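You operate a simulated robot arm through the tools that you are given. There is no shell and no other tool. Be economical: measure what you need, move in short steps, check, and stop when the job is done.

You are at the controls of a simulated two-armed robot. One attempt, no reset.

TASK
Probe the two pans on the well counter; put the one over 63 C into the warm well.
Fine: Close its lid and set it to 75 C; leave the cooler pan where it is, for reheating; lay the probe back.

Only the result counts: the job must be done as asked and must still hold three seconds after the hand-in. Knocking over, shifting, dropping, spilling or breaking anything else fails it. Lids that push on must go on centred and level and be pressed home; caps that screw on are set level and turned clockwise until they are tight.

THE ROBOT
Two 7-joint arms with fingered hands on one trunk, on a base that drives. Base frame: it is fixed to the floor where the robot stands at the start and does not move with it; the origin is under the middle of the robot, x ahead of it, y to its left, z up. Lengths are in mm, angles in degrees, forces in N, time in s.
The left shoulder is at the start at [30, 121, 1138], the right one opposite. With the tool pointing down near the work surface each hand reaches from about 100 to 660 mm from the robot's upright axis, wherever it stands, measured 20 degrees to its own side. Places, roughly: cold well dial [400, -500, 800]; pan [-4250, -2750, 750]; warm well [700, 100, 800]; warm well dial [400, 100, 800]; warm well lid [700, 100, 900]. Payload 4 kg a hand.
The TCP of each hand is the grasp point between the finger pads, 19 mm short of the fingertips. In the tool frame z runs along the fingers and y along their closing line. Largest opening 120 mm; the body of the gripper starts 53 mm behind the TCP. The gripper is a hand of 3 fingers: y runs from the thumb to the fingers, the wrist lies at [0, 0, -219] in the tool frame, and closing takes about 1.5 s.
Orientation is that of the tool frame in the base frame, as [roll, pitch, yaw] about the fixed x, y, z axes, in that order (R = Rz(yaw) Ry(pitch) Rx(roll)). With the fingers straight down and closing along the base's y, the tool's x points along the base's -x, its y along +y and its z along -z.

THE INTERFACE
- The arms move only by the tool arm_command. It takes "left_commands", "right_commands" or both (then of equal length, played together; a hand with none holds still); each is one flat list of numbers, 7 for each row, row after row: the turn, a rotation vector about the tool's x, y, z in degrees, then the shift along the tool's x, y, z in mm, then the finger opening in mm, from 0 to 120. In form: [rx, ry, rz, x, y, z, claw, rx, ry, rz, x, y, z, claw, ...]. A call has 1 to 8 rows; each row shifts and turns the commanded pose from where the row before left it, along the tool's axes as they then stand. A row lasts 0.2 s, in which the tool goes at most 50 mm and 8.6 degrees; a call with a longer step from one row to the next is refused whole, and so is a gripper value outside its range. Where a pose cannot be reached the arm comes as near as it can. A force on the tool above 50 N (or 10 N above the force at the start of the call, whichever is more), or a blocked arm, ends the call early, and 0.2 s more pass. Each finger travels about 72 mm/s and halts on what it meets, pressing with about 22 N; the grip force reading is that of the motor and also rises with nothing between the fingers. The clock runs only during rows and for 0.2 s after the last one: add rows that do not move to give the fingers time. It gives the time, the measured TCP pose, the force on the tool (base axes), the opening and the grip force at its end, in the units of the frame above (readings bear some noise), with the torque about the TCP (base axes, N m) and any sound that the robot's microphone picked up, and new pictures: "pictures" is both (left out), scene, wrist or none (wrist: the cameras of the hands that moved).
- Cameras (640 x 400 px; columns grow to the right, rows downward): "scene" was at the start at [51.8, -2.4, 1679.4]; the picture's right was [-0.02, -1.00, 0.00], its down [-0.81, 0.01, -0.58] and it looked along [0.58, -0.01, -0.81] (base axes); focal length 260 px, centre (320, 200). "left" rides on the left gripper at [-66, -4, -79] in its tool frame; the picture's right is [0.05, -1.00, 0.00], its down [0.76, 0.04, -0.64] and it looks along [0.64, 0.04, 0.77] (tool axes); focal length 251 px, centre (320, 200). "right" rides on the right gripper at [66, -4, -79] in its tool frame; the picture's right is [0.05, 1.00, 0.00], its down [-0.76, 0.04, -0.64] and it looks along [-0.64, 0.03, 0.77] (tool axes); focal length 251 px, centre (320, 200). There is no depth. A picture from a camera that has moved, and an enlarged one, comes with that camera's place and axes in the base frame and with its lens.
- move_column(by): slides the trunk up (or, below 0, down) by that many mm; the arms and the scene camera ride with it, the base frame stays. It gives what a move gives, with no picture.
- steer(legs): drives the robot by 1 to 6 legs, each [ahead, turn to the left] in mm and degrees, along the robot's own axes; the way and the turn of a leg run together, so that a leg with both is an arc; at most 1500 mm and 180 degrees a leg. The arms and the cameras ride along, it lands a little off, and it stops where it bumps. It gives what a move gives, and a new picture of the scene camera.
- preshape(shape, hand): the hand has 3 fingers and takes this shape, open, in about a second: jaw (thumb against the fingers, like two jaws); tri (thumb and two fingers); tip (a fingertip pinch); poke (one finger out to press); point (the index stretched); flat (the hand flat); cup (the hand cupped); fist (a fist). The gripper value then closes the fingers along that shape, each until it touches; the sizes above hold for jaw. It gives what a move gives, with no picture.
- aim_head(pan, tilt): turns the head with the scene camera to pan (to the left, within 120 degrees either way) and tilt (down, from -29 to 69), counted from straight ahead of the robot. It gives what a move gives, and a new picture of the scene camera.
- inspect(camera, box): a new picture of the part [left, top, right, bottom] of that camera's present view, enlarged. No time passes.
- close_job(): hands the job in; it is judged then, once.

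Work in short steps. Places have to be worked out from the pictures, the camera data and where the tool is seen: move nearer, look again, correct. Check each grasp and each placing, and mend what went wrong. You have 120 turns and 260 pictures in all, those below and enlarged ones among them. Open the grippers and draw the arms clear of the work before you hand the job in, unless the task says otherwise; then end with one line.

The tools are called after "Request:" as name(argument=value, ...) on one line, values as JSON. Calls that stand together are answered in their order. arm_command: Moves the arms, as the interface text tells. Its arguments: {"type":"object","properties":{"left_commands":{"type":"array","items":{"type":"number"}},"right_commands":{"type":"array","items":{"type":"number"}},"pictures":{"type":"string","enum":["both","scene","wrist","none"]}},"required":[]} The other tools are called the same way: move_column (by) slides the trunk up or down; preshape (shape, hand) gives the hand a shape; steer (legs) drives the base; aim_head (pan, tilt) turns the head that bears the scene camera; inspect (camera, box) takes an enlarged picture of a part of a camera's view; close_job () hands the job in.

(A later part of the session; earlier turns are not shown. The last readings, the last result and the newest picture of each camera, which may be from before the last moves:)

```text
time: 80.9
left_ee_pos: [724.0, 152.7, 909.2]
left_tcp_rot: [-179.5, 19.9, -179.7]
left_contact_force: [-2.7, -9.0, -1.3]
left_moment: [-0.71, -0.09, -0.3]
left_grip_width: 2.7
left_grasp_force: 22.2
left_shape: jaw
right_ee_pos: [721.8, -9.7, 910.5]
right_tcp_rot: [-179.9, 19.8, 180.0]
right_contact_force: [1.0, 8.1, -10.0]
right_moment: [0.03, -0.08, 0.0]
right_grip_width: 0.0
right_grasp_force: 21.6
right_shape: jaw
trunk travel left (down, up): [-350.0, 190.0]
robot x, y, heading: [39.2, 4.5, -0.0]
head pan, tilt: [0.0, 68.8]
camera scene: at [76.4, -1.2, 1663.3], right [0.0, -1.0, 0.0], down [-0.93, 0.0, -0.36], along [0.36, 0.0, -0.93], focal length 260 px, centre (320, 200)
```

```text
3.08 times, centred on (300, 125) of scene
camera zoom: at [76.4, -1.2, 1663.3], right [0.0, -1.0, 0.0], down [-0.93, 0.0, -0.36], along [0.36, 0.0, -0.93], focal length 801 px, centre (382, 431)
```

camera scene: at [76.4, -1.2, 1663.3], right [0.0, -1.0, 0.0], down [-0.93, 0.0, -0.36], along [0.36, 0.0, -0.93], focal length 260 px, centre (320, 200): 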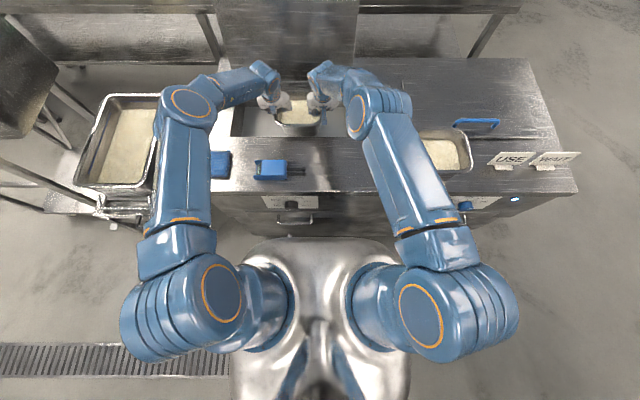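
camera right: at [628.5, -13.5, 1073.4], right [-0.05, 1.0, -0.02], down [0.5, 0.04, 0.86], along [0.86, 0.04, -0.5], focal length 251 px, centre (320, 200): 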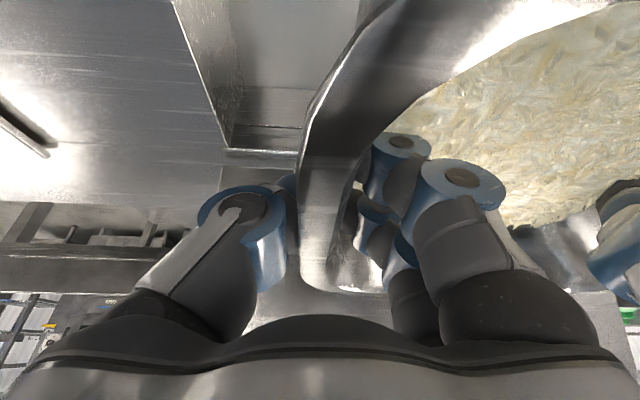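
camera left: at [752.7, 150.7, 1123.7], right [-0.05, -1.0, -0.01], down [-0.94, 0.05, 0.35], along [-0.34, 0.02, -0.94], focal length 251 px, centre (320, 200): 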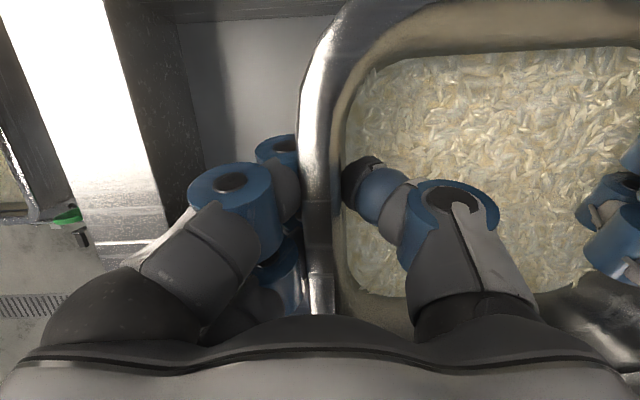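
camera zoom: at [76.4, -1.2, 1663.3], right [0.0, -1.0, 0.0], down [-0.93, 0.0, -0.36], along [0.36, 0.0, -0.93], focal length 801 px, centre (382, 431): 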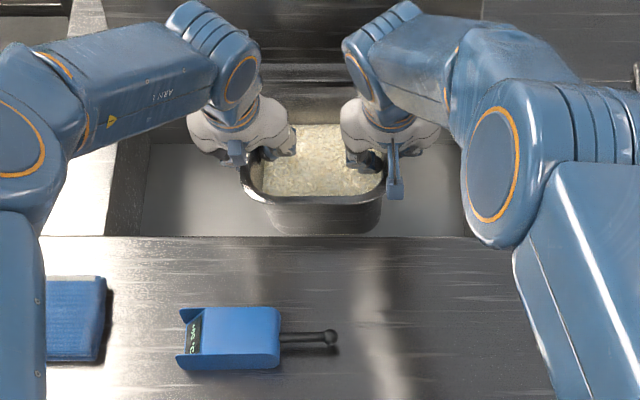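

Continue lowering in 10 mm steps.

Request:
arm_command(left_commands=[0, 0, 0, 3.4, 0, 9.4, 0, 0, 0, 0, 3.4, 0, 9.4, 0, 0, 0, 0, 3.4, 0, 9.4, 0, 0, 0, 0, 0, 0, 0, 0], right_commands=[0, 0, 0, 3.4, 0, 9.4, 0, 0, 0, 0, 3.4, 0, 9.4, 0, 0, 0, 0, 3.4, 0, 9.4, 0, 0, 0, 0, 0, 0, 0, 0], pictures="none")

```text
time: 81.9
left_ee_pos: [723.9, 151.2, 880.1]
left_tcp_rot: [-179.5, 19.9, -179.9]
left_contact_force: [-2.1, 2.4, -3.0]
left_moment: [-0.53, -0.08, -0.24]
left_grip_width: 2.5
left_grasp_force: 21.9
left_shape: jaw
right_ee_pos: [723.9, -9.6, 879.3]
right_tcp_rot: [180.0, 19.7, -179.9]
right_contact_force: [1.2, -2.2, -8.1]
right_moment: [0.06, -0.01, 0.05]
right_grip_width: 0.0
right_grasp_force: 21.8
right_shape: jaw
trunk travel left (down, up): [-350.0, 190.0]
robot x, y, heading: [40.5, 3.3, -0.1]
head pan, tilt: [0.0, 68.8]
```

Request:
arm_command(left_commands=[0, 0, 0, 1.7, 0, 4.7, 0, 0, 0, 0, 1.7, 0, 4.7, 0, 0, 0, 0, 1.7, 0, 4.7, 0, 0, 0, 0, 0, 0, 0, 0], right_commands=[0, 0, 0, 1.7, 0, 4.7, 0, 0, 0, 0, 1.7, 0, 4.7, 0, 0, 0, 0, 1.7, 0, 4.7, 0, 0, 0, 0, 0, 0, 0, 0], pictures="wrist")

```text
time: 82.9
left_ee_pos: [723.8, 151.2, 864.8]
left_tcp_rot: [-179.4, 19.9, -179.7]
left_contact_force: [-2.2, 7.6, -2.1]
left_moment: [-0.55, -0.06, -0.29]
left_grip_width: 2.4
left_grasp_force: 22.0
left_shape: jaw
right_ee_pos: [722.8, -8.9, 862.9]
right_tcp_rot: [-180.0, 19.8, -179.9]
right_contact_force: [1.7, -6.9, -9.2]
right_moment: [0.05, -0.06, -0.04]
right_grip_width: 0.1
right_grasp_force: 22.1
right_shape: jaw
trunk travel left (down, up): [-350.0, 190.0]
robot x, y, heading: [41.6, 1.3, -0.1]
head pan, tilt: [0.0, 68.8]
camera right: at [634.2, -11.7, 914.8], right [-0.05, 1.0, -0.02], down [0.5, 0.04, 0.86], along [0.86, 0.04, -0.5], focal length 251 px, centre (320, 200)
camera left: at [760.8, 148.2, 963.2], right [-0.05, -1.0, -0.01], down [-0.94, 0.04, 0.35], along [-0.34, 0.02, -0.94], focal length 251 px, centre (320, 200)
```

right: 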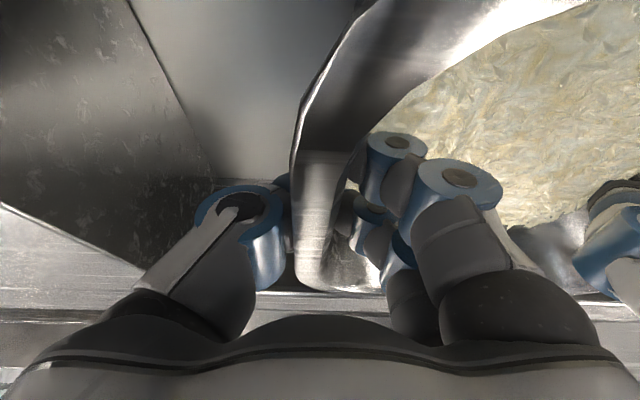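
left: 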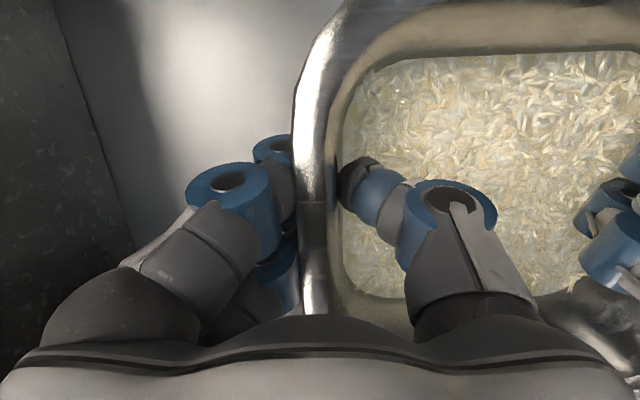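

Not yet down; continue in 5 mm steps.

Request:
arm_command(left_commands=[0, 0, 0, 1.7, 0, 4.7, 0, 0, 0, 0, 1.7, 0, 4.7, 0, 0, 0, 0, 1.7, 0, 4.7, 0, 0, 0, 0, 0, 0, 0, 0], right_commands=[0, 0, 0, 1.7, 0, 4.7, 0, 0, 0, 0, 1.7, 0, 4.7, 0, 0, 0, 0, 1.7, 0, 4.7, 0, 0, 0, 0, 0, 0, 0, 0], pictures="none")

Request:
inspect(camera="scene", box=[200, 60, 400, 190])

```text
time: 83.9
left_ee_pos: [724.3, 148.7, 850.0]
left_tcp_rot: [-179.3, 19.9, -179.6]
left_contact_force: [-1.5, 8.4, -1.8]
left_moment: [-0.59, -0.04, -0.29]
left_grip_width: 2.1
left_grasp_force: 21.9
left_shape: jaw
right_ee_pos: [723.9, -8.7, 849.3]
right_tcp_rot: [-180.0, 19.9, -179.7]
right_contact_force: [2.3, -8.5, -8.5]
right_moment: [0.01, -0.03, -0.04]
right_grip_width: 0.0
right_grasp_force: 22.0
right_shape: jaw
trunk travel left (down, up): [-350.0, 190.0]
robot x, y, heading: [38.6, 3.5, 0.0]
head pan, tilt: [0.0, 68.8]
```

```text
3.08 times, centred on (300, 125) of scene
camera zoom: at [77.3, -1.1, 1663.2], right [0.0, -1.0, 0.0], down [-0.93, 0.0, -0.36], along [0.36, 0.0, -0.93], focal length 801 px, centre (382, 431)
```

zoom: 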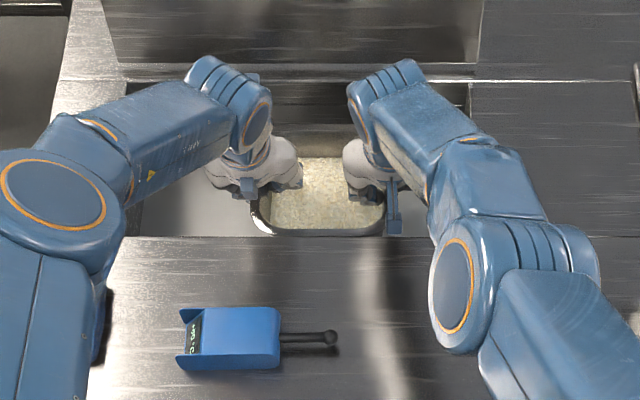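

Request:
arm_command(left_commands=[0, 0, 0, 2, 0, 5.6, 0, 0, 0, 0, 2, 0, 5.6, 0, 0, 0, 0, 2, 0, 5.6, 0, 0, 0, 0, 0, 0, 0, 0], right_commands=[0, 0, 0, 2, 0, 5.6, 0, 0, 0, 0, 2, 0, 5.6, 0, 0, 0, 0, 2, 0, 5.6, 0, 0, 0, 0, 0, 0, 0, 0], pictures="none")

Request:
inspect(camera="left", box=[0, 0, 640, 400])

```text
time: 84.9
left_ee_pos: [726.5, 148.5, 839.7]
left_tcp_rot: [-179.3, 20.6, -179.7]
left_contact_force: [-4.3, 2.9, 48.7]
left_moment: [-0.99, 0.21, -0.55]
left_grip_width: 4.5
left_grasp_force: 21.6
left_shape: jaw
right_ee_pos: [718.4, -9.3, 846.7]
right_tcp_rot: [179.9, 20.0, -179.9]
right_contact_force: [8.8, 0.1, -8.8]
right_moment: [0.03, 0.03, -0.06]
right_grip_width: 0.0
right_grasp_force: 22.5
right_shape: jaw
right hand out of reach, approached as far as the arm can: row 2, 3
trunk travel left (down, up): [-350.0, 190.0]
robot x, y, heading: [40.3, 6.8, 0.0]
head pan, tilt: [0.0, 68.8]
```

```text
1.00 times, centred on (320, 200) of left (not enlarged: the box is as wide or as high as the picture)
camera zoom: at [761.3, 145.9, 938.8], right [-0.05, -1.0, -0.01], down [-0.94, 0.04, 0.33], along [-0.33, 0.02, -0.94], focal length 251 px, centre (320, 200)
```

zoom: 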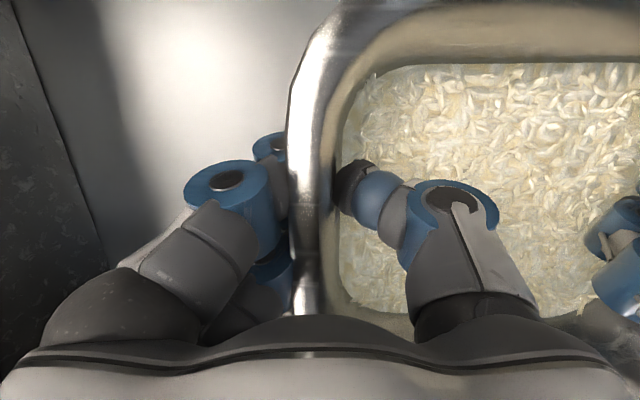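

Left side of the pan is on the floor; the right arm is at its reach limit 7 mm higher. Ease the left up slightly and lower the trunk a little so the right can finish.

Request:
arm_command(left_commands=[0, 0, 0, -2, 0, -5.6, 0, 0, 0, 0, -2, 0, -5.6, 0], pictures="none")

Request:
move_column(by=-8)

```text
time: 85.5
left_ee_pos: [722.3, 148.7, 842.4]
left_tcp_rot: [-179.2, 19.6, -179.8]
left_contact_force: [2.8, -4.2, 10.0]
left_moment: [-0.51, -0.09, -0.03]
left_grip_width: 3.2
left_grasp_force: 22.1
left_shape: jaw
right_ee_pos: [719.7, -8.0, 843.6]
right_tcp_rot: [179.8, 19.9, -179.8]
right_contact_force: [-0.3, 2.4, -6.6]
right_moment: [0.06, 0.08, 0.06]
right_grip_width: 0.1
right_grasp_force: 22.6
right_shape: jaw
trunk travel left (down, up): [-350.0, 190.0]
robot x, y, heading: [39.3, -0.0, -0.1]
head pan, tilt: [0.0, 68.8]
```

```text
time: 86.0
left_ee_pos: [721.9, 147.8, 840.9]
left_tcp_rot: [-179.3, 20.2, -179.6]
left_contact_force: [-3.0, -9.2, 32.5]
left_moment: [-0.48, 0.05, -0.17]
left_grip_width: 3.9
left_grasp_force: 22.1
left_shape: jaw
right_ee_pos: [719.0, -9.2, 840.5]
right_tcp_rot: [179.8, 20.3, -179.8]
right_contact_force: [2.7, 4.0, 5.0]
right_moment: [0.2, 0.03, -0.03]
right_grip_width: 0.1
right_grasp_force: 21.9
right_shape: jaw
trunk travel left (down, up): [-342.0, 198.0]
robot x, y, heading: [40.5, -1.6, -0.2]
head pan, tilt: [0.0, 68.8]
```

Both sides now rest on the floor. Open both hands.

Request:
arm_command(left_commands=[0, 0, 0, -1, 0, -2.5, 15, 0, 0, 0, 0, 0, 0, 30, 0, 0, 0, 0, 0, 0, 45, 0, 0, 0, 0, 0, 0, 50, 0, 0, 0, 0, 0, 0, 50], right_commands=[0, 0, 0, 0, 0, 0, 15, 0, 0, 0, 0, 0, 0, 30, 0, 0, 0, 0, 0, 0, 45, 0, 0, 0, 0, 0, 0, 50, 0, 0, 0, 0, 0, 0, 50], pictures="wrist")

```text
time: 87.2
left_ee_pos: [723.9, 149.8, 838.9]
left_tcp_rot: [-179.4, 19.8, -179.7]
left_contact_force: [-0.3, 0.0, -0.2]
left_moment: [0.0, 0.01, -0.03]
left_grip_width: 49.5
left_grasp_force: 0.0
left_shape: jaw
right_ee_pos: [720.4, -8.6, 836.8]
right_tcp_rot: [-180.0, 19.9, -179.9]
right_contact_force: [-0.5, 0.0, -0.5]
right_moment: [0.03, 0.0, -0.03]
right_grip_width: 49.4
right_grasp_force: 0.1
right_shape: jaw
trunk travel left (down, up): [-342.0, 198.0]
robot x, y, heading: [39.0, -0.5, -0.0]
head pan, tilt: [0.0, 68.8]
camera right: at [631.6, -12.7, 887.6], right [-0.05, 1.0, -0.02], down [0.5, 0.04, 0.86], along [0.86, 0.04, -0.5], focal length 251 px, centre (320, 200)
camera left: at [759.7, 147.8, 937.8], right [-0.05, -1.0, -0.01], down [-0.94, 0.04, 0.34], along [-0.34, 0.02, -0.94], focal length 251 px, centre (320, 200)
```

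right: 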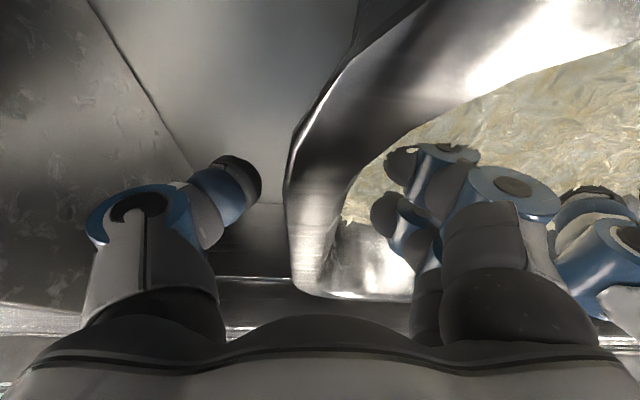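
left: 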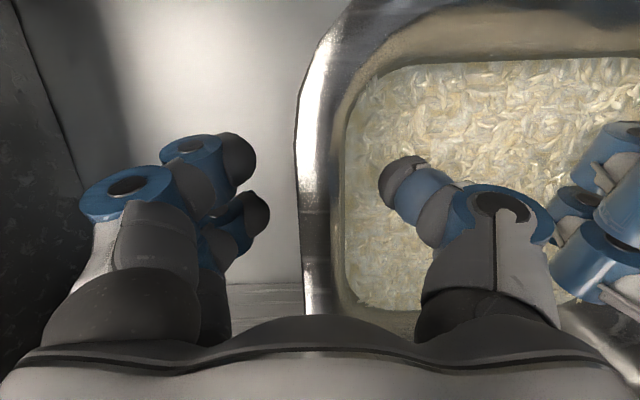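

Pan rests free. Raise both hands straight up, clear of the well.

Request:
arm_command(left_commands=[0, 0, 0, -7, 0, -19, 50, 0, 0, 0, -14, 0, -38, 50, 0, 0, 0, -15, 0, -42, 50, 0, 0, 0, -15, 0, -42, 50, 0, 0, 0, -15, 0, -42, 50, 0, 0, 0, -15, 0, -42, 50], right_commands=[0, 0, 0, -7, 0, -19, 50, 0, 0, 0, -14, 0, -38, 50, 0, 0, 0, -15, 0, -42, 50, 0, 0, 0, -15, 0, -42, 50, 0, 0, 0, -15, 0, -42, 50, 0, 0, 0, -15, 0, -42, 50], pictures="scene")

Request:
inspect(camera="scene", box=[200, 60, 400, 190])

```text
time: 88.7
left_ee_pos: [726.7, 153.2, 1078.9]
left_tcp_rot: [-179.3, 19.9, -179.7]
left_contact_force: [-0.5, 0.0, -0.4]
left_moment: [0.0, -0.03, 0.01]
left_grip_width: 49.6
left_grasp_force: 0.1
left_shape: jaw
right_ee_pos: [714.2, -9.9, 1073.6]
right_tcp_rot: [180.0, 19.9, -179.9]
right_contact_force: [-0.6, 0.4, 0.9]
right_moment: [-0.02, 0.01, 0.0]
right_grip_width: 49.6
right_grasp_force: 0.2
right_shape: jaw
trunk travel left (down, up): [-342.0, 198.0]
robot x, y, heading: [37.2, 2.8, -0.1]
head pan, tilt: [0.0, 68.8]
camera scene: at [74.0, -1.6, 1655.3], right [0.0, -1.0, 0.0], down [-0.93, 0.0, -0.36], along [0.36, 0.0, -0.93], focal length 260 px, centre (320, 200)
```

scene: 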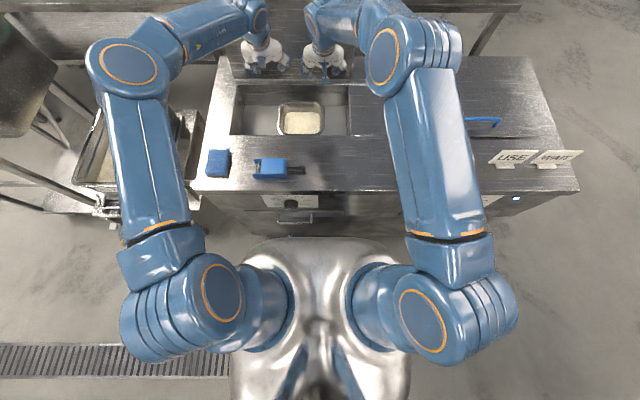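

```text
3.08 times, centred on (300, 125) of scene
camera zoom: at [74.0, -1.6, 1655.3], right [0.0, -1.0, 0.0], down [-0.93, 0.0, -0.36], along [0.36, 0.0, -0.93], focal length 801 px, centre (382, 431)
```

zoom: 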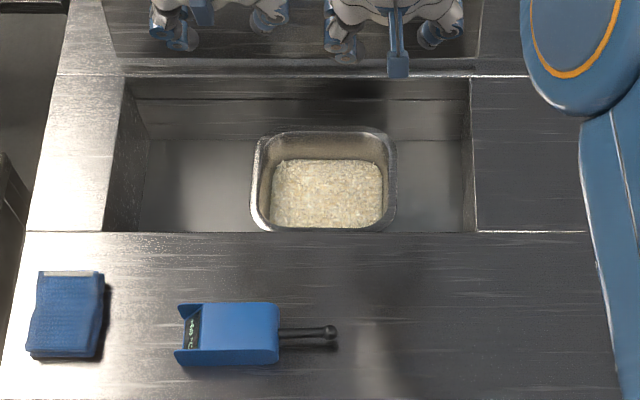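

Pan sits in the well. To close the lid (leaning back ≈109°, top ≈[942,–,1125]) I need to be closer. Retract the hands, then drive forward in small legs.

Request:
arm_command(left_commands=[0, 0, 0, 27, 0, -24, 50, 0, 0, 0, 27, 0, -24, 50, 0, 0, 0, 27, 0, -24, 50, 0, 0, 0, 27, 0, -24, 50], right_commands=[0, 0, 0, 27, -20, -24, 30, 0, 0, 0, 27, -20, -24, 10, 0, 0, 0, 27, -20, -24, 0, 0, 0, 0, 27, -20, -24, 0], pictures="none")

Request:
steer(legs=[[40, 0]])

```text
time: 89.7
left_ee_pos: [587.8, 153.3, 1133.5]
left_tcp_rot: [-179.4, 20.0, -179.6]
left_contact_force: [-0.7, 0.2, 0.4]
left_moment: [-0.01, -0.06, -0.02]
left_grip_width: 49.9
left_grasp_force: 0.2
left_shape: jaw
right_ee_pos: [580.9, -87.0, 1132.8]
right_tcp_rot: [179.9, 20.0, -179.8]
right_contact_force: [-1.1, -0.2, -0.1]
right_moment: [-0.02, -0.01, 0.0]
right_grip_width: 0.3
right_grasp_force: 22.6
right_shape: jaw
trunk travel left (down, up): [-342.0, 198.0]
robot x, y, heading: [36.7, 2.7, -0.2]
head pan, tilt: [0.0, 68.8]
```

```text
time: 90.5
left_ee_pos: [633.1, 153.4, 1131.0]
left_tcp_rot: [-179.4, 19.8, -179.7]
left_contact_force: [-0.6, -0.7, -1.2]
left_moment: [0.01, 0.0, -0.02]
left_grip_width: 49.7
left_grasp_force: 0.1
left_shape: jaw
right_ee_pos: [625.8, -86.1, 1129.9]
right_tcp_rot: [179.8, 19.9, -179.9]
right_contact_force: [0.2, -0.5, 0.2]
right_moment: [-0.03, 0.02, 0.01]
right_grip_width: 0.0
right_grasp_force: 22.2
right_shape: jaw
trunk travel left (down, up): [-342.0, 198.0]
robot x, y, heading: [84.4, 0.7, 0.1]
head pan, tilt: [0.0, 68.8]
camera scene: at [118.5, -1.6, 1655.3], right [0.0, -1.0, 0.0], down [-0.93, 0.0, -0.36], along [0.36, 0.0, -0.93], focal length 260 px, centre (320, 200)
```

scene: 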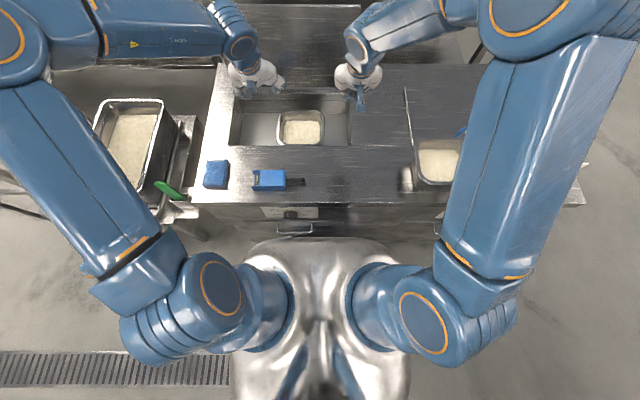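

No bump. One more leg of 30 mm, and tilt the head up to see the lid.

Request:
steer(legs=[[30, 0]])

Request:
aim_head(pan=0, tilt=50)

```text
time: 91.4
left_ee_pos: [662.7, 152.9, 1132.3]
left_tcp_rot: [-179.4, 19.9, -179.7]
left_contact_force: [-0.3, 0.7, -0.2]
left_moment: [0.03, -0.01, -0.03]
left_grip_width: 49.6
left_grasp_force: 0.1
left_shape: jaw
right_ee_pos: [655.0, -85.8, 1130.4]
right_tcp_rot: [179.9, 19.9, -179.9]
right_contact_force: [-0.3, 0.0, 0.0]
right_moment: [0.01, -0.02, 0.0]
right_grip_width: 0.0
right_grasp_force: 21.9
right_shape: jaw
trunk travel left (down, up): [-342.0, 198.0]
robot x, y, heading: [112.6, 1.3, -0.1]
head pan, tilt: [0.0, 68.8]
camera scene: at [146.5, -1.4, 1655.3], right [0.0, -1.0, 0.0], down [-0.93, 0.0, -0.36], along [0.36, 0.0, -0.93], focal length 260 px, centre (320, 200)
```

scene: 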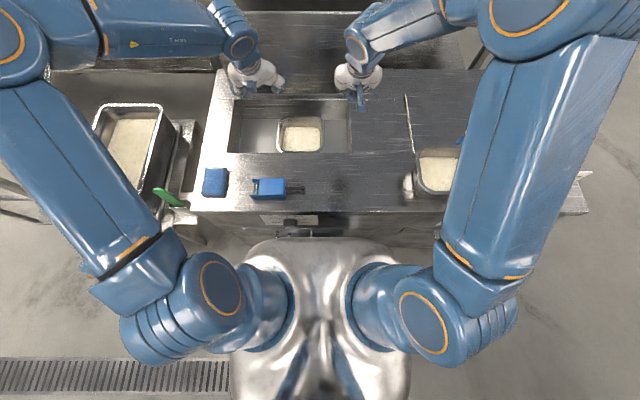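

```text
time: 92.2
left_ee_pos: [661.4, 153.7, 1131.6]
left_tcp_rot: [-179.4, 19.9, -179.7]
left_contact_force: [-1.2, 0.2, -0.3]
left_moment: [-0.01, -0.04, 0.0]
left_grip_width: 49.7
left_grasp_force: 0.0
left_shape: jaw
right_ee_pos: [655.8, -86.1, 1129.6]
right_tcp_rot: [179.8, 19.9, -179.9]
right_contact_force: [0.3, 0.6, -0.4]
right_moment: [0.01, -0.01, 0.03]
right_grip_width: 0.0
right_grasp_force: 21.8
right_shape: jaw
trunk travel left (down, up): [-342.0, 198.0]
robot x, y, heading: [113.4, 1.2, -0.2]
head pan, tilt: [0.0, 50.0]
camera scene: at [167.5, -1.3, 1677.2], right [0.0, -1.0, 0.0], down [-0.77, 0.0, -0.64], along [0.64, 0.0, -0.77], focal length 260 px, centre (320, 200)
```

scene: 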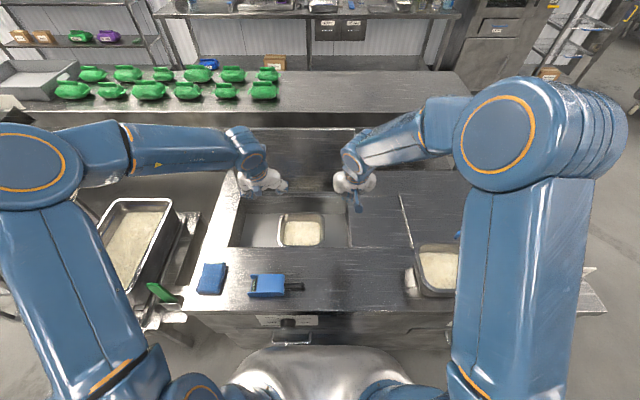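

I'll turn the base 40° left in place, which brings the right shoulder ~70 mm further forward for hooking the lid's right edge from behind.

Request:
steer(legs=[[0, 20], [0, 20]])

Request:
aim_head(pan=-40, tilt=50)

```text
time: 94.8
left_ee_pos: [396.9, 445.1, 1132.5]
left_tcp_rot: [-179.2, 20.1, -139.4]
left_contact_force: [-0.7, 0.9, 0.0]
left_moment: [-0.03, 0.0, -0.02]
left_grip_width: 49.5
left_grasp_force: 0.0
left_shape: jaw
right_ee_pos: [546.9, 257.6, 1131.3]
right_tcp_rot: [180.0, 20.0, -139.4]
right_contact_force: [0.4, 0.6, 0.5]
right_moment: [-0.01, -0.02, -0.01]
right_grip_width: 0.2
right_grasp_force: 21.8
right_shape: jaw
trunk travel left (down, up): [-342.0, 198.0]
robot x, y, heading: [81.9, -31.3, 35.2]
head pan, tilt: [0.0, 50.0]
camera scene: at [123.5, 0.2, 1677.5], right [0.57, -0.82, 0.0], down [-0.63, -0.44, -0.64], along [0.53, 0.37, -0.77], focal length 260 px, centre (320, 200)
```

scene: 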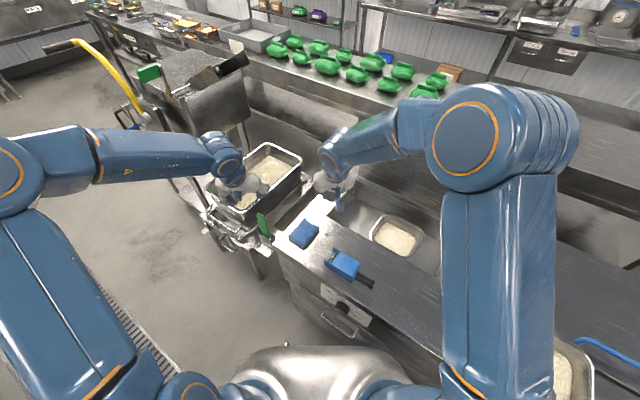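

```text
time: 95.8
left_ee_pos: [398.5, 446.5, 1131.1]
left_tcp_rot: [-179.3, 19.9, -139.4]
left_contact_force: [0.4, -0.2, 0.7]
left_moment: [-0.05, -0.04, -0.01]
left_grip_width: 50.2
left_grasp_force: 0.0
left_shape: jaw
right_ee_pos: [548.5, 258.9, 1131.1]
right_tcp_rot: [179.9, 19.9, -139.4]
right_contact_force: [0.3, -0.3, 0.9]
right_moment: [-0.01, -0.02, -0.01]
right_grip_width: 0.0
right_grasp_force: 21.9
right_shape: jaw
trunk travel left (down, up): [-342.0, 198.0]
robot x, y, heading: [81.7, -32.1, 35.2]
head pan, tilt: [-40.0, 50.0]
camera scene: at [139.1, -48.5, 1677.3], right [-0.09, -1.0, 0.0], down [-0.76, 0.06, -0.64], along [0.64, -0.06, -0.77], focal length 260 px, centre (320, 200)
```

scene: 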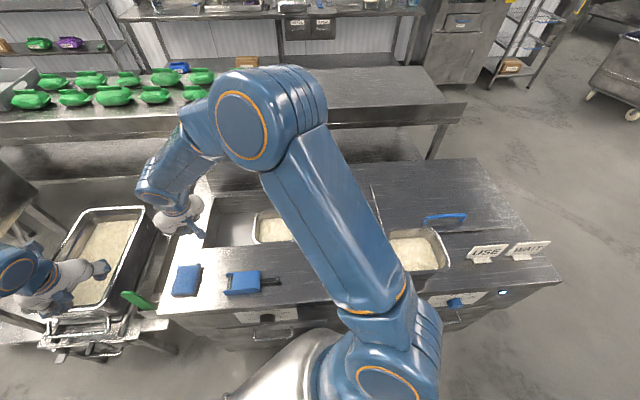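

The base bumped at a corner and settled at [82,-32], heading 35° — nothing on the counter changed. Shoulder still gained some reach. I set the right hand to "point" for a thin hook and move it to face forward; first look at the shape.

Request:
preshape(shape="point", hand="right")

Request:
arm_command(right_commands=[0, 0, 0, 0, -40, 0, 0, 0, 0, 0, 0, -40, 0, 0, 0, 0, 0, 0, -40, 0, 0, 0, 0, 0, 0, -40, 0, 0, 0, 0, 0, 0, -40, 0, 0, 0, 0, 0, 0, -40, 0, 0], pictures="both")

```text
time: 96.7
left_ee_pos: [397.4, 446.3, 1132.2]
left_tcp_rot: [-179.5, 19.9, -139.3]
left_contact_force: [1.1, -0.4, 0.1]
left_moment: [0.01, -0.01, -0.01]
left_grip_width: 50.1
left_grasp_force: 0.0
left_shape: jaw
right_ee_pos: [549.4, 258.1, 1131.8]
right_tcp_rot: [179.8, 19.9, -139.4]
right_contact_force: [0.1, -1.0, -0.1]
right_moment: [-0.01, 0.0, 0.03]
right_grip_width: 0.0
right_grasp_force: 0.0
right_shape: point
trunk travel left (down, up): [-342.0, 198.0]
robot x, y, heading: [77.5, -30.8, 35.2]
head pan, tilt: [-40.0, 50.0]
```

```text
time: 98.1
left_ee_pos: [399.7, 444.0, 1133.3]
left_tcp_rot: [-179.3, 20.0, -139.3]
left_contact_force: [-0.1, -0.7, 0.5]
left_moment: [0.03, 0.07, 0.0]
left_grip_width: 50.1
left_grasp_force: 0.0
left_shape: jaw
right_ee_pos: [704.0, 74.1, 1128.4]
right_tcp_rot: [179.9, 19.9, -139.4]
right_contact_force: [0.0, -0.4, 0.7]
right_moment: [0.0, 0.0, 0.06]
right_grip_width: 0.0
right_grasp_force: 0.0
right_shape: point
trunk travel left (down, up): [-342.0, 198.0]
robot x, y, heading: [80.5, -32.8, 35.2]
head pan, tilt: [-40.0, 50.0]
camera scene: at [140.3, -50.9, 1677.2], right [-0.08, -1.0, 0.0], down [-0.76, 0.07, -0.64], along [0.64, -0.05, -0.77], focal length 260 px, centre (320, 200)
camera right: at [639.3, 14.1, 1179.9], right [-0.69, 0.72, -0.02], down [0.35, 0.36, 0.87], along [0.63, 0.59, -0.5], focal length 251 px, centre (320, 200)
```

scene: 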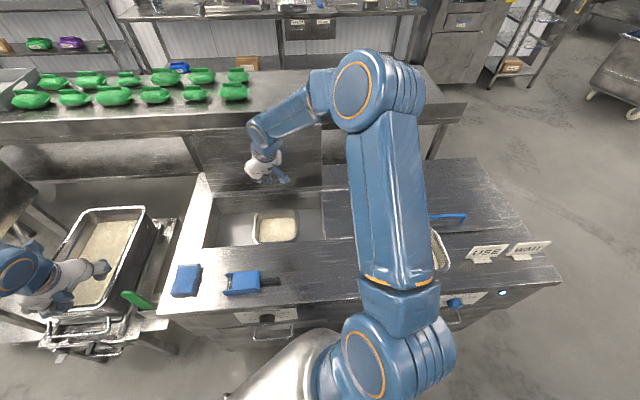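
right: 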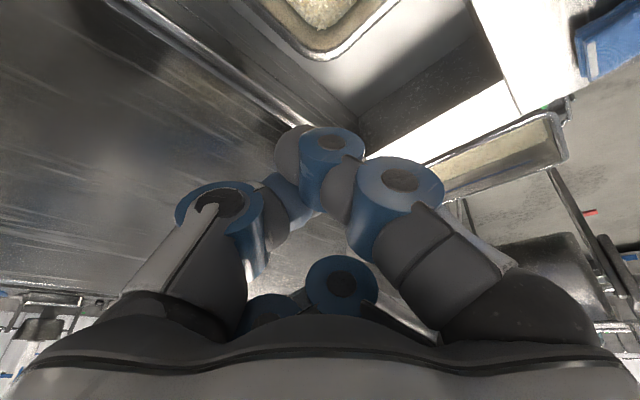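

Check the index shape with the value opened to 120.

Request:
arm_command(right_commands=[0, 0, 0, 0, 0, 0, 120, 0, 0, 0, 0, 0, 0, 120, 0, 0, 0, 0, 0, 0, 120, 0, 0, 0, 0, 0, 0, 120], pictures="wrist")

Request:
inspect(camera="scene", box=[180, 110, 340, 210])

```text
time: 99.1
left_ee_pos: [398.3, 445.3, 1133.3]
left_tcp_rot: [-179.4, 19.9, -139.3]
left_contact_force: [0.4, -0.1, 0.4]
left_moment: [0.0, -0.03, 0.02]
left_grip_width: 50.0
left_grasp_force: 0.1
left_shape: jaw
right_ee_pos: [704.0, 76.1, 1128.4]
right_tcp_rot: [179.9, 19.8, -139.3]
right_contact_force: [-0.7, 0.4, -0.7]
right_moment: [0.0, 0.0, 0.0]
right_grip_width: 0.0
right_grasp_force: 0.1
right_shape: point
trunk travel left (down, up): [-342.0, 198.0]
robot x, y, heading: [81.8, -27.6, 35.3]
head pan, tilt: [-40.0, 50.0]
camera right: at [638.4, 15.7, 1179.9], right [-0.69, 0.72, -0.02], down [0.35, 0.36, 0.86], along [0.63, 0.59, -0.5], focal length 251 px, centre (320, 200)
```

right: 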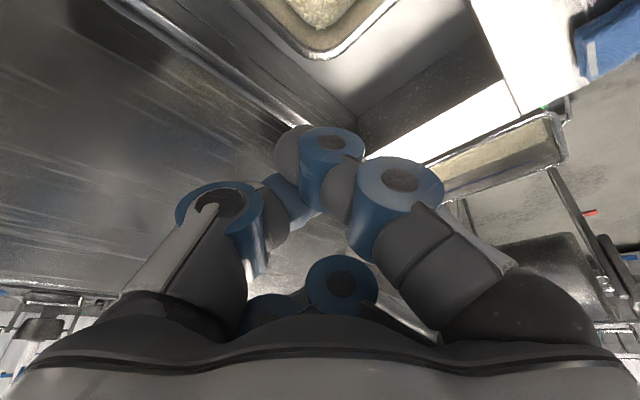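

```text
4.00 times, centred on (260, 160) of scene
camera zoom: at [139.6, -49.6, 1677.2], right [-0.09, -1.0, 0.0], down [-0.76, 0.07, -0.64], along [0.64, -0.06, -0.77], focal length 1041 px, centre (560, 360)
```

zoom: 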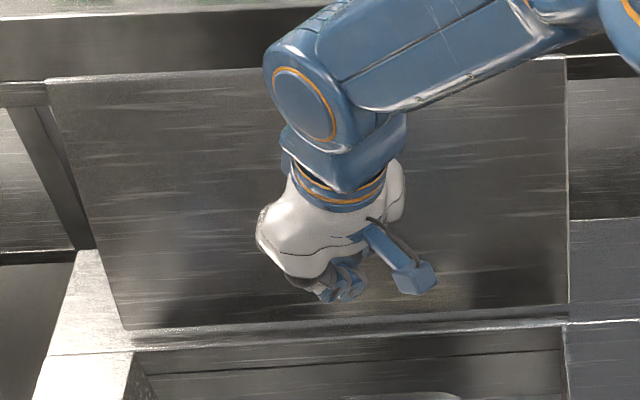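

Finger hook at the side would slip. Better: pinch the lid's top edge from above, thumb behind, fingers in front, hand tilted 45°. Restore the jaw shape and reorient the right hand.

Request:
preshape(shape="jaw", hand="right")

Request:
arm_command(right_commands=[0, 6.67, 0, 0, 0, 0, 110, 0, 6.67, 0, 0, 0, 0, 110, 0, 6.67, 0, 0, 0, 0, 110, 0, 0, -8.23, 0, 0, 0, 110, 0, 0, -8.23, 0, 0, 0, 110, 0, 0, -8.23, 0, 0, 0, 110, 0, 0, -8.23, 0, 0, 0, 110, 0, 0, -8.23, 0, 0, 0, 110], pictures="none")

Request:
arm_command(right_commands=[0, 0, -8.23, 0, 0, 0, 110, 7.5, 0, 0, 0, 0, 0, 110, 7.5, 0, 0, 0, 0, 0, 110, 7.5, 0, 0, 0, 0, 0, 110, 7.5, 0, 0, 0, 0, 0, 110, 7.5, 0, 0, 0, 0, 0, 110, 7.5, 0, 0, 0, 0, 0, 110], pictures="both")

```text
time: 100.0
left_ee_pos: [399.7, 444.3, 1133.4]
left_tcp_rot: [-179.5, 19.8, -139.3]
left_contact_force: [0.9, 0.2, -0.3]
left_moment: [0.0, 0.0, 0.02]
left_grip_width: 50.0
left_grasp_force: 0.0
left_shape: jaw
right_ee_pos: [702.6, 76.6, 1128.9]
right_tcp_rot: [179.8, 19.9, -139.4]
right_contact_force: [0.5, 0.6, -0.5]
right_moment: [0.0, 0.01, 0.0]
right_grip_width: 119.9
right_grasp_force: 0.0
right_shape: jaw
trunk travel left (down, up): [-342.0, 198.0]
robot x, y, heading: [82.8, -30.3, 35.5]
head pan, tilt: [-40.0, 50.0]
```

```text
time: 101.8
left_ee_pos: [398.8, 445.9, 1132.0]
left_tcp_rot: [-179.4, 19.9, -139.3]
left_contact_force: [-0.6, 0.1, -0.7]
left_moment: [-0.01, 0.02, -0.01]
left_grip_width: 50.3
left_grasp_force: 0.1
left_shape: jaw
right_ee_pos: [705.5, 75.0, 1129.7]
right_tcp_rot: [179.9, -0.1, -98.1]
right_contact_force: [0.0, 0.1, 0.0]
right_moment: [0.04, 0.0, -0.02]
right_grip_width: 110.1
right_grasp_force: 0.0
right_shape: jaw
trunk travel left (down, up): [-342.0, 198.0]
robot x, y, heading: [76.1, -29.2, 34.8]
head pan, tilt: [-40.0, 50.0]
```

```text
time: 103.4
left_ee_pos: [398.2, 446.6, 1132.5]
left_tcp_rot: [-179.4, 19.9, -139.1]
left_contact_force: [0.4, 0.3, -0.4]
left_moment: [-0.03, -0.01, -0.03]
left_grip_width: 49.9
left_grasp_force: 0.0
left_shape: jaw
right_ee_pos: [702.4, 74.6, 1129.6]
right_tcp_rot: [-135.2, -0.2, -89.9]
right_contact_force: [0.6, 0.1, 0.3]
right_moment: [0.02, 0.03, -0.02]
right_grip_width: 110.1
right_grasp_force: 0.0
right_shape: jaw
trunk travel left (down, up): [-342.0, 198.0]
robot x, y, heading: [79.7, -25.7, 35.2]
head pan, tilt: [-40.0, 50.0]
camera scene: at [139.4, -49.2, 1677.2], right [-0.09, -1.0, 0.0], down [-0.76, 0.06, -0.64], along [0.64, -0.05, -0.77], focal length 260 px, centre (320, 200)
camera right: at [651.2, 9.8, 1187.8], right [-0.71, -0.06, -0.7], down [-0.48, 0.76, 0.43], along [0.51, 0.64, -0.57], focal length 251 px, centre (320, 200)
```

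scene: 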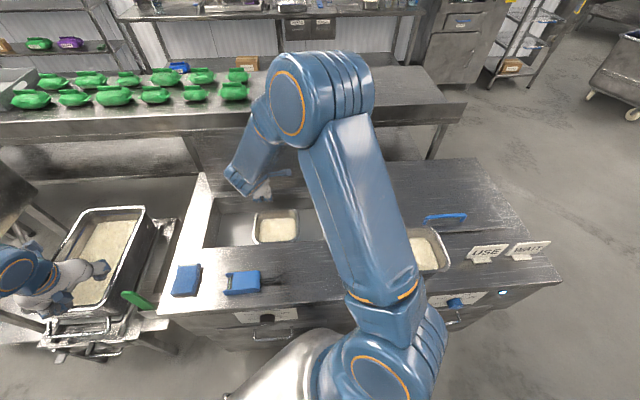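
right: 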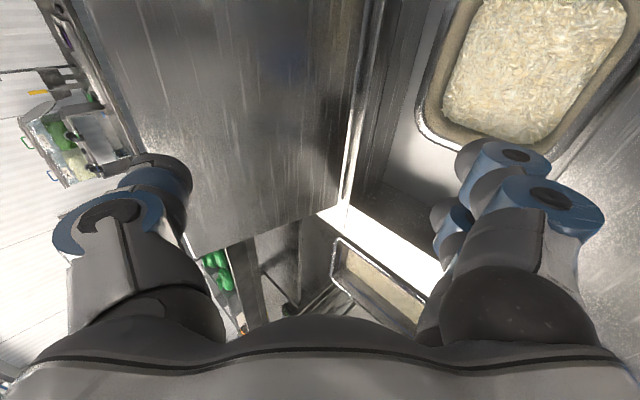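

The lid's top edge ≈[952,–,1140]. Tilt to 52°, open 110, and pre-position 60 mm back along the approach line at y≈−80.

Request:
arm_command(right_commands=[7, 0, 0, 0, 0, 0, 110, 0, 0, 0, 25.8, -18.9, 23.3, 110, 0, 0, 0, 25.8, -18.9, 23.3, 110, 0, 0, 0, 25.8, -18.9, 23.3, 110, 0, 0, 0, 25.8, -18.9, 23.3, 110, 0, 0, 0, 25.8, -18.9, 23.3, 110, 0, 0, 0, 25.8, -18.9, 23.3, 110], pictures="both")

Request:
inspect(camera="scene", box=[180, 90, 360, 210])

```text
time: 105.0
left_ee_pos: [398.6, 444.4, 1132.8]
left_tcp_rot: [-179.4, 19.9, -139.3]
left_contact_force: [-0.2, -0.9, 0.4]
left_moment: [-0.02, 0.04, -0.03]
left_grip_width: 49.8
left_grasp_force: 0.0
left_shape: jaw
right_ee_pos: [884.1, -80.9, 1132.7]
right_tcp_rot: [-128.1, 0.0, -89.9]
right_contact_force: [0.1, -0.9, 0.3]
right_moment: [-0.01, 0.0, 0.0]
right_grip_width: 110.1
right_grasp_force: 0.0
right_shape: jaw
trunk travel left (down, up): [-342.0, 198.0]
robot x, y, heading: [77.1, -29.0, 35.1]
head pan, tilt: [-40.0, 50.0]
camera scene: at [140.9, -50.6, 1677.2], right [-0.09, -1.0, 0.0], down [-0.76, 0.07, -0.64], along [0.64, -0.05, -0.77], focal length 260 px, centre (320, 200)
camera right: at [825.0, -147.1, 1183.5], right [-0.62, -0.06, -0.78], down [-0.53, 0.76, 0.36], along [0.58, 0.64, -0.5], focal length 251 px, centre (320, 200)
```

scene: 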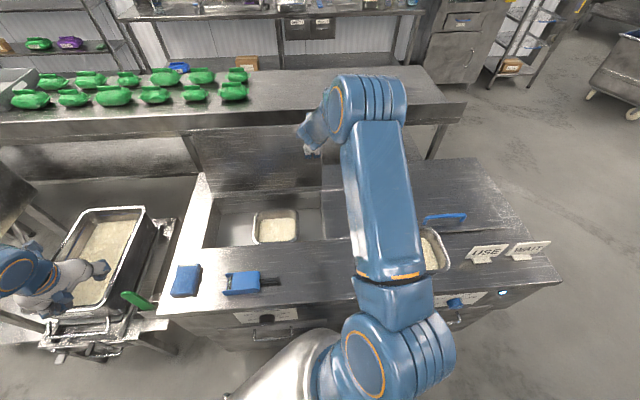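
right: 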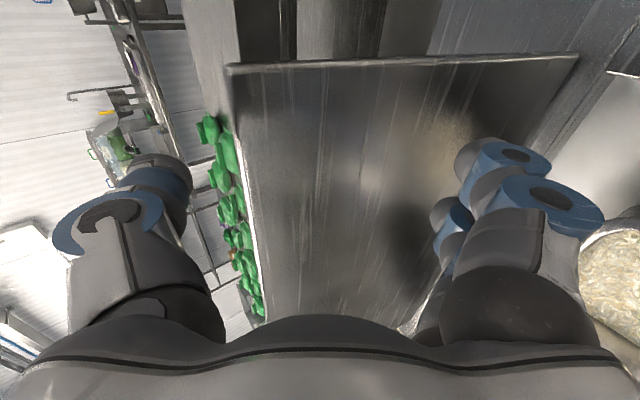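

```text
3.33 times, centred on (270, 150) of scene
camera zoom: at [140.9, -50.6, 1677.2], right [-0.09, -1.0, 0.0], down [-0.76, 0.07, -0.64], along [0.64, -0.05, -0.77], focal length 868 px, centre (487, 367)
```

zoom: 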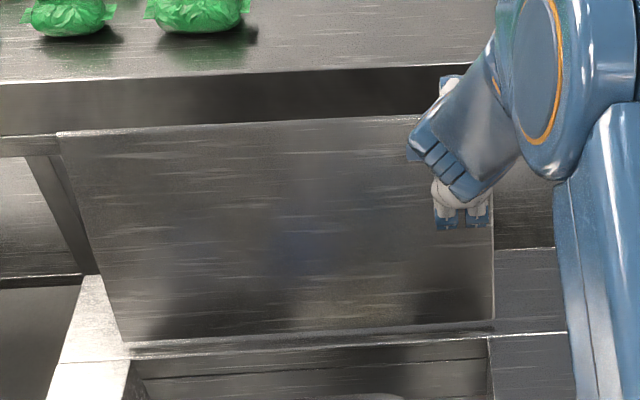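

Combining three views the edge is ≈[915,–,1149] — already between the fingers. Advance 18 mm and close on the edge.

Request:
arm_command(right_commands=[0, 0, 0, 0, 0, 9, 110, 0, 0, 0, 0, 0, 9, 110, 0, 0, 0, 0, 0, 0, 80, 0, 0, 0, 0, 0, 0, 50, 0, 0, 0, 0, 0, 0, 25, 0, 0, 0, 0, 0, 0, 0, 0, 0, 0, 0, 0, 0, 0, 0, 0, 0, 0, 0, 0, 0], pictures="wrist")

```text
time: 106.8
left_ee_pos: [397.1, 446.3, 1131.9]
left_tcp_rot: [-179.3, 20.0, -139.4]
left_contact_force: [-0.1, 0.0, 0.3]
left_moment: [-0.01, 0.01, -0.01]
left_grip_width: 50.2
left_grasp_force: 0.0
left_shape: jaw
right_ee_pos: [897.6, -79.9, 1126.4]
right_tcp_rot: [-127.7, 0.0, -90.1]
right_contact_force: [4.9, -0.1, 11.3]
right_moment: [0.02, -0.39, 0.0]
right_grip_width: 18.6
right_grasp_force: 21.6
right_shape: jaw
trunk travel left (down, up): [-342.0, 198.0]
robot x, y, heading: [79.0, -30.1, 34.8]
head pan, tilt: [-40.0, 50.0]
camera right: at [838.0, -145.7, 1176.4], right [-0.61, -0.05, -0.79], down [-0.53, 0.77, 0.36], along [0.58, 0.64, -0.5], focal length 251 px, centre (320, 200)
```

right: 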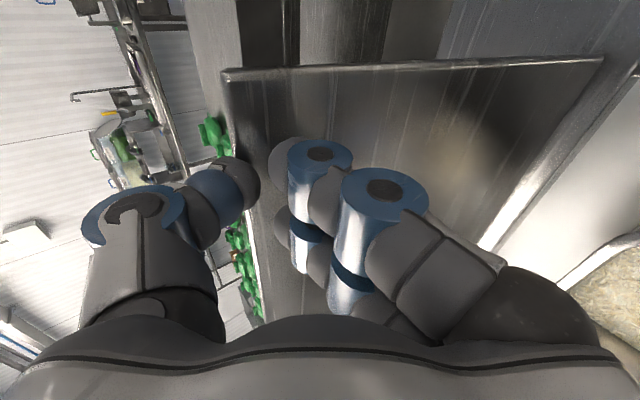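

The lid edge is pinched. Swing it forward about the hinge in two steps, rotating the hand with it.

Request:
arm_command(right_commands=[4.2, 0, 0, 0, 10.4, -15.1, 0, 4.3, 0, 0, 0, 10.4, -15.1, 0, 4.2, 0, 0, 0, 10.2, -15.2, 0, 4.3, 0, 0, 0, 10.2, -15.2, 0], pictures="both")

```text
time: 107.8
left_ee_pos: [397.3, 445.8, 1133.2]
left_tcp_rot: [-179.3, 19.9, -139.3]
left_contact_force: [0.1, 0.9, 0.1]
left_moment: [0.05, 0.03, 0.01]
left_grip_width: 50.0
left_grasp_force: 0.1
left_shape: jaw
right_ee_pos: [825.8, -79.6, 1117.3]
right_tcp_rot: [-111.0, 0.0, -90.0]
right_contact_force: [0.0, -0.1, -0.5]
right_moment: [-0.04, 0.02, 0.0]
right_grip_width: 12.6
right_grasp_force: 22.0
right_shape: jaw
trunk travel left (down, up): [-342.0, 198.0]
robot x, y, heading: [80.8, -30.1, 35.2]
head pan, tilt: [-40.0, 50.0]
camera scene: at [139.1, -49.8, 1677.3], right [-0.09, -1.0, 0.0], down [-0.76, 0.07, -0.64], along [0.64, -0.05, -0.77], focal length 260 px, centre (320, 200)
camera right: at [753.9, -146.1, 1149.6], right [-0.36, -0.05, -0.93], down [-0.62, 0.76, 0.19], along [0.7, 0.64, -0.31], focal length 251 px, centre (320, 200)
```

scene: 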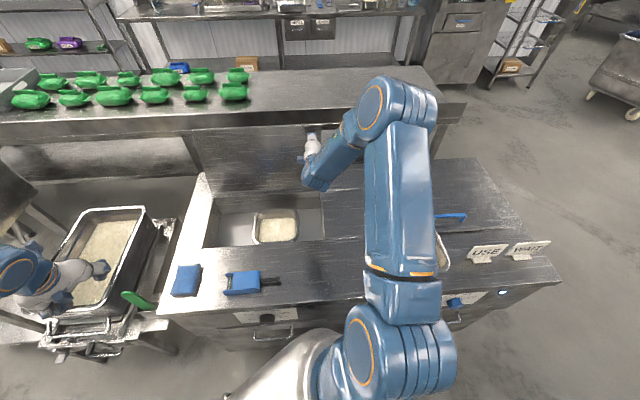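
right: 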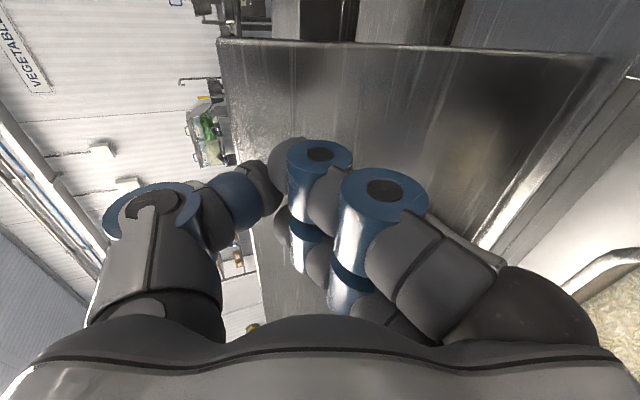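

It slipped — the thumb only pressed on top of the edge. I'll reopen, retake with the edge deeper in the hand, and pull straight back without rotating.

Request:
arm_command(right_commands=[-8.5, 0, 0, 0, 0, -15, 60, -8.5, 0, 0, 0, 0, 0, 100, 0, 0, 0, 0, -34, 8, 120, 0, 0, 0, 0, -34, 11, 120, 0, 0, 0, 0, 0, 20, 120, 0, 0, 0, 0, 0, 20, 120, 0, 0, 0, 0, 0, 10, 120], pictures="wrist")

```text
time: 109.4
left_ee_pos: [397.8, 445.9, 1133.0]
left_tcp_rot: [-179.4, 19.9, -139.3]
left_contact_force: [-0.4, -0.3, 0.5]
left_moment: [0.0, -0.01, 0.01]
left_grip_width: 50.1
left_grasp_force: 0.0
left_shape: jaw
right_ee_pos: [908.1, -77.9, 1135.0]
right_tcp_rot: [-128.2, -0.1, -90.1]
right_contact_force: [-0.3, -0.4, 0.3]
right_moment: [0.03, -0.01, 0.01]
right_grip_width: 119.8
right_grasp_force: 0.1
right_shape: jaw
trunk travel left (down, up): [-342.0, 198.0]
robot x, y, heading: [82.9, -27.8, 34.9]
head pan, tilt: [-40.0, 50.0]
camera right: at [850.1, -144.5, 1186.0], right [-0.62, -0.05, -0.79], down [-0.53, 0.76, 0.36], along [0.58, 0.64, -0.5], focal length 251 px, centre (320, 200)
```

right: 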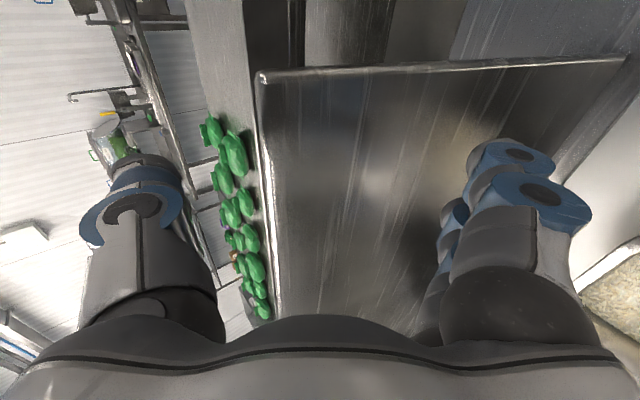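

Edge now ~22 mm off the axis toward the thumb. Go 12 mm deeper and 8 mm toward the thumb side, then close.

Request:
arm_command(right_commands=[0, 0, 0, 0, -4, 6, 120, 0, 0, 0, 0, -4, 6, 120, 0, 0, 0, 0, 0, 0, 90, 0, 0, 0, 0, 0, 0, 60, 0, 0, 0, 0, 0, 0, 30, 0, 0, 0, 0, 0, 0, 0, 0, 0, 0, 0, 0, 0, 0, 0, 0, 0, 0, 0, 0, 0], pictures="wrist")

```text
time: 111.2
left_ee_pos: [396.0, 446.8, 1132.6]
left_tcp_rot: [-179.3, 20.0, -139.1]
left_contact_force: [0.0, 0.7, -0.5]
left_moment: [0.0, 0.01, 0.0]
left_grip_width: 50.3
left_grasp_force: 0.0
left_shape: jaw
right_ee_pos: [922.3, -77.1, 1139.2]
right_tcp_rot: [-127.8, 0.0, -89.9]
right_contact_force: [-1.6, 0.4, 16.6]
right_moment: [0.0, 0.01, -0.01]
right_grip_width: 20.4
right_grasp_force: 21.9
right_shape: jaw
trunk travel left (down, up): [-342.0, 198.0]
robot x, y, heading: [82.1, -33.4, 34.9]
head pan, tilt: [-40.0, 50.0]
camera right: at [862.3, -143.9, 1189.3], right [-0.61, -0.05, -0.79], down [-0.53, 0.76, 0.36], along [0.58, 0.64, -0.5], focal length 251 px, centre (320, 200)
```

right: 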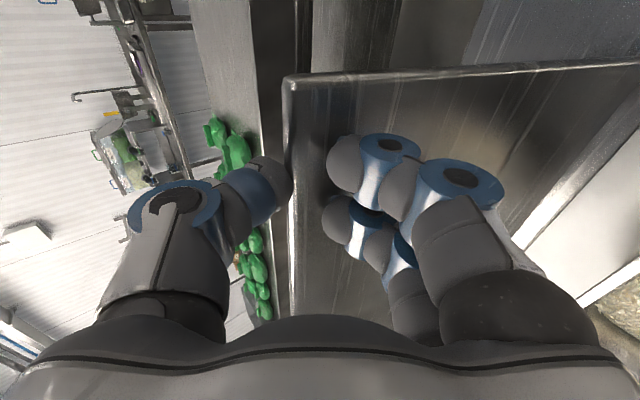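

Thumb is behind the edge, fingers in front. Pull straight −x in small steps.

Request:
arm_command(right_commands=[0, 0, 0, 0, 6.2, -7.9, 0, 0, 0, 0, 0, 6.2, -7.9, 0, 0, 0, 0, 0, 6.2, -7.9, 0], pictures="wrist")

```text
time: 112.0
left_ee_pos: [396.0, 446.9, 1133.1]
left_tcp_rot: [-179.2, 20.0, -139.2]
left_contact_force: [-1.0, -0.2, 0.7]
left_moment: [0.0, 0.0, 0.0]
left_grip_width: 50.2
left_grasp_force: 0.1
left_shape: jaw
right_ee_pos: [893.3, -78.2, 1141.2]
right_tcp_rot: [-127.3, 0.1, -90.1]
right_contact_force: [9.7, 3.4, 32.4]
right_moment: [-0.06, -0.62, 0.03]
right_grip_width: 19.9
right_grasp_force: 22.0
right_shape: jaw
trunk travel left (down, up): [-342.0, 198.0]
robot x, y, heading: [81.7, -27.3, 35.1]
head pan, tilt: [-40.0, 50.0]
camera right: at [832.6, -144.2, 1191.6], right [-0.61, -0.05, -0.79], down [-0.54, 0.76, 0.36], along [0.59, 0.64, -0.49], focal length 251 px, centre (320, 200)
```

right: 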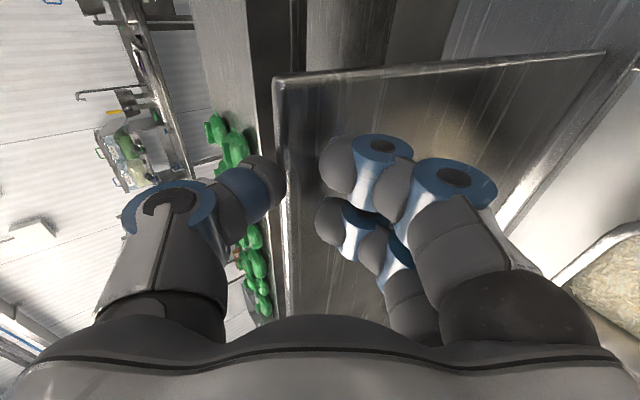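

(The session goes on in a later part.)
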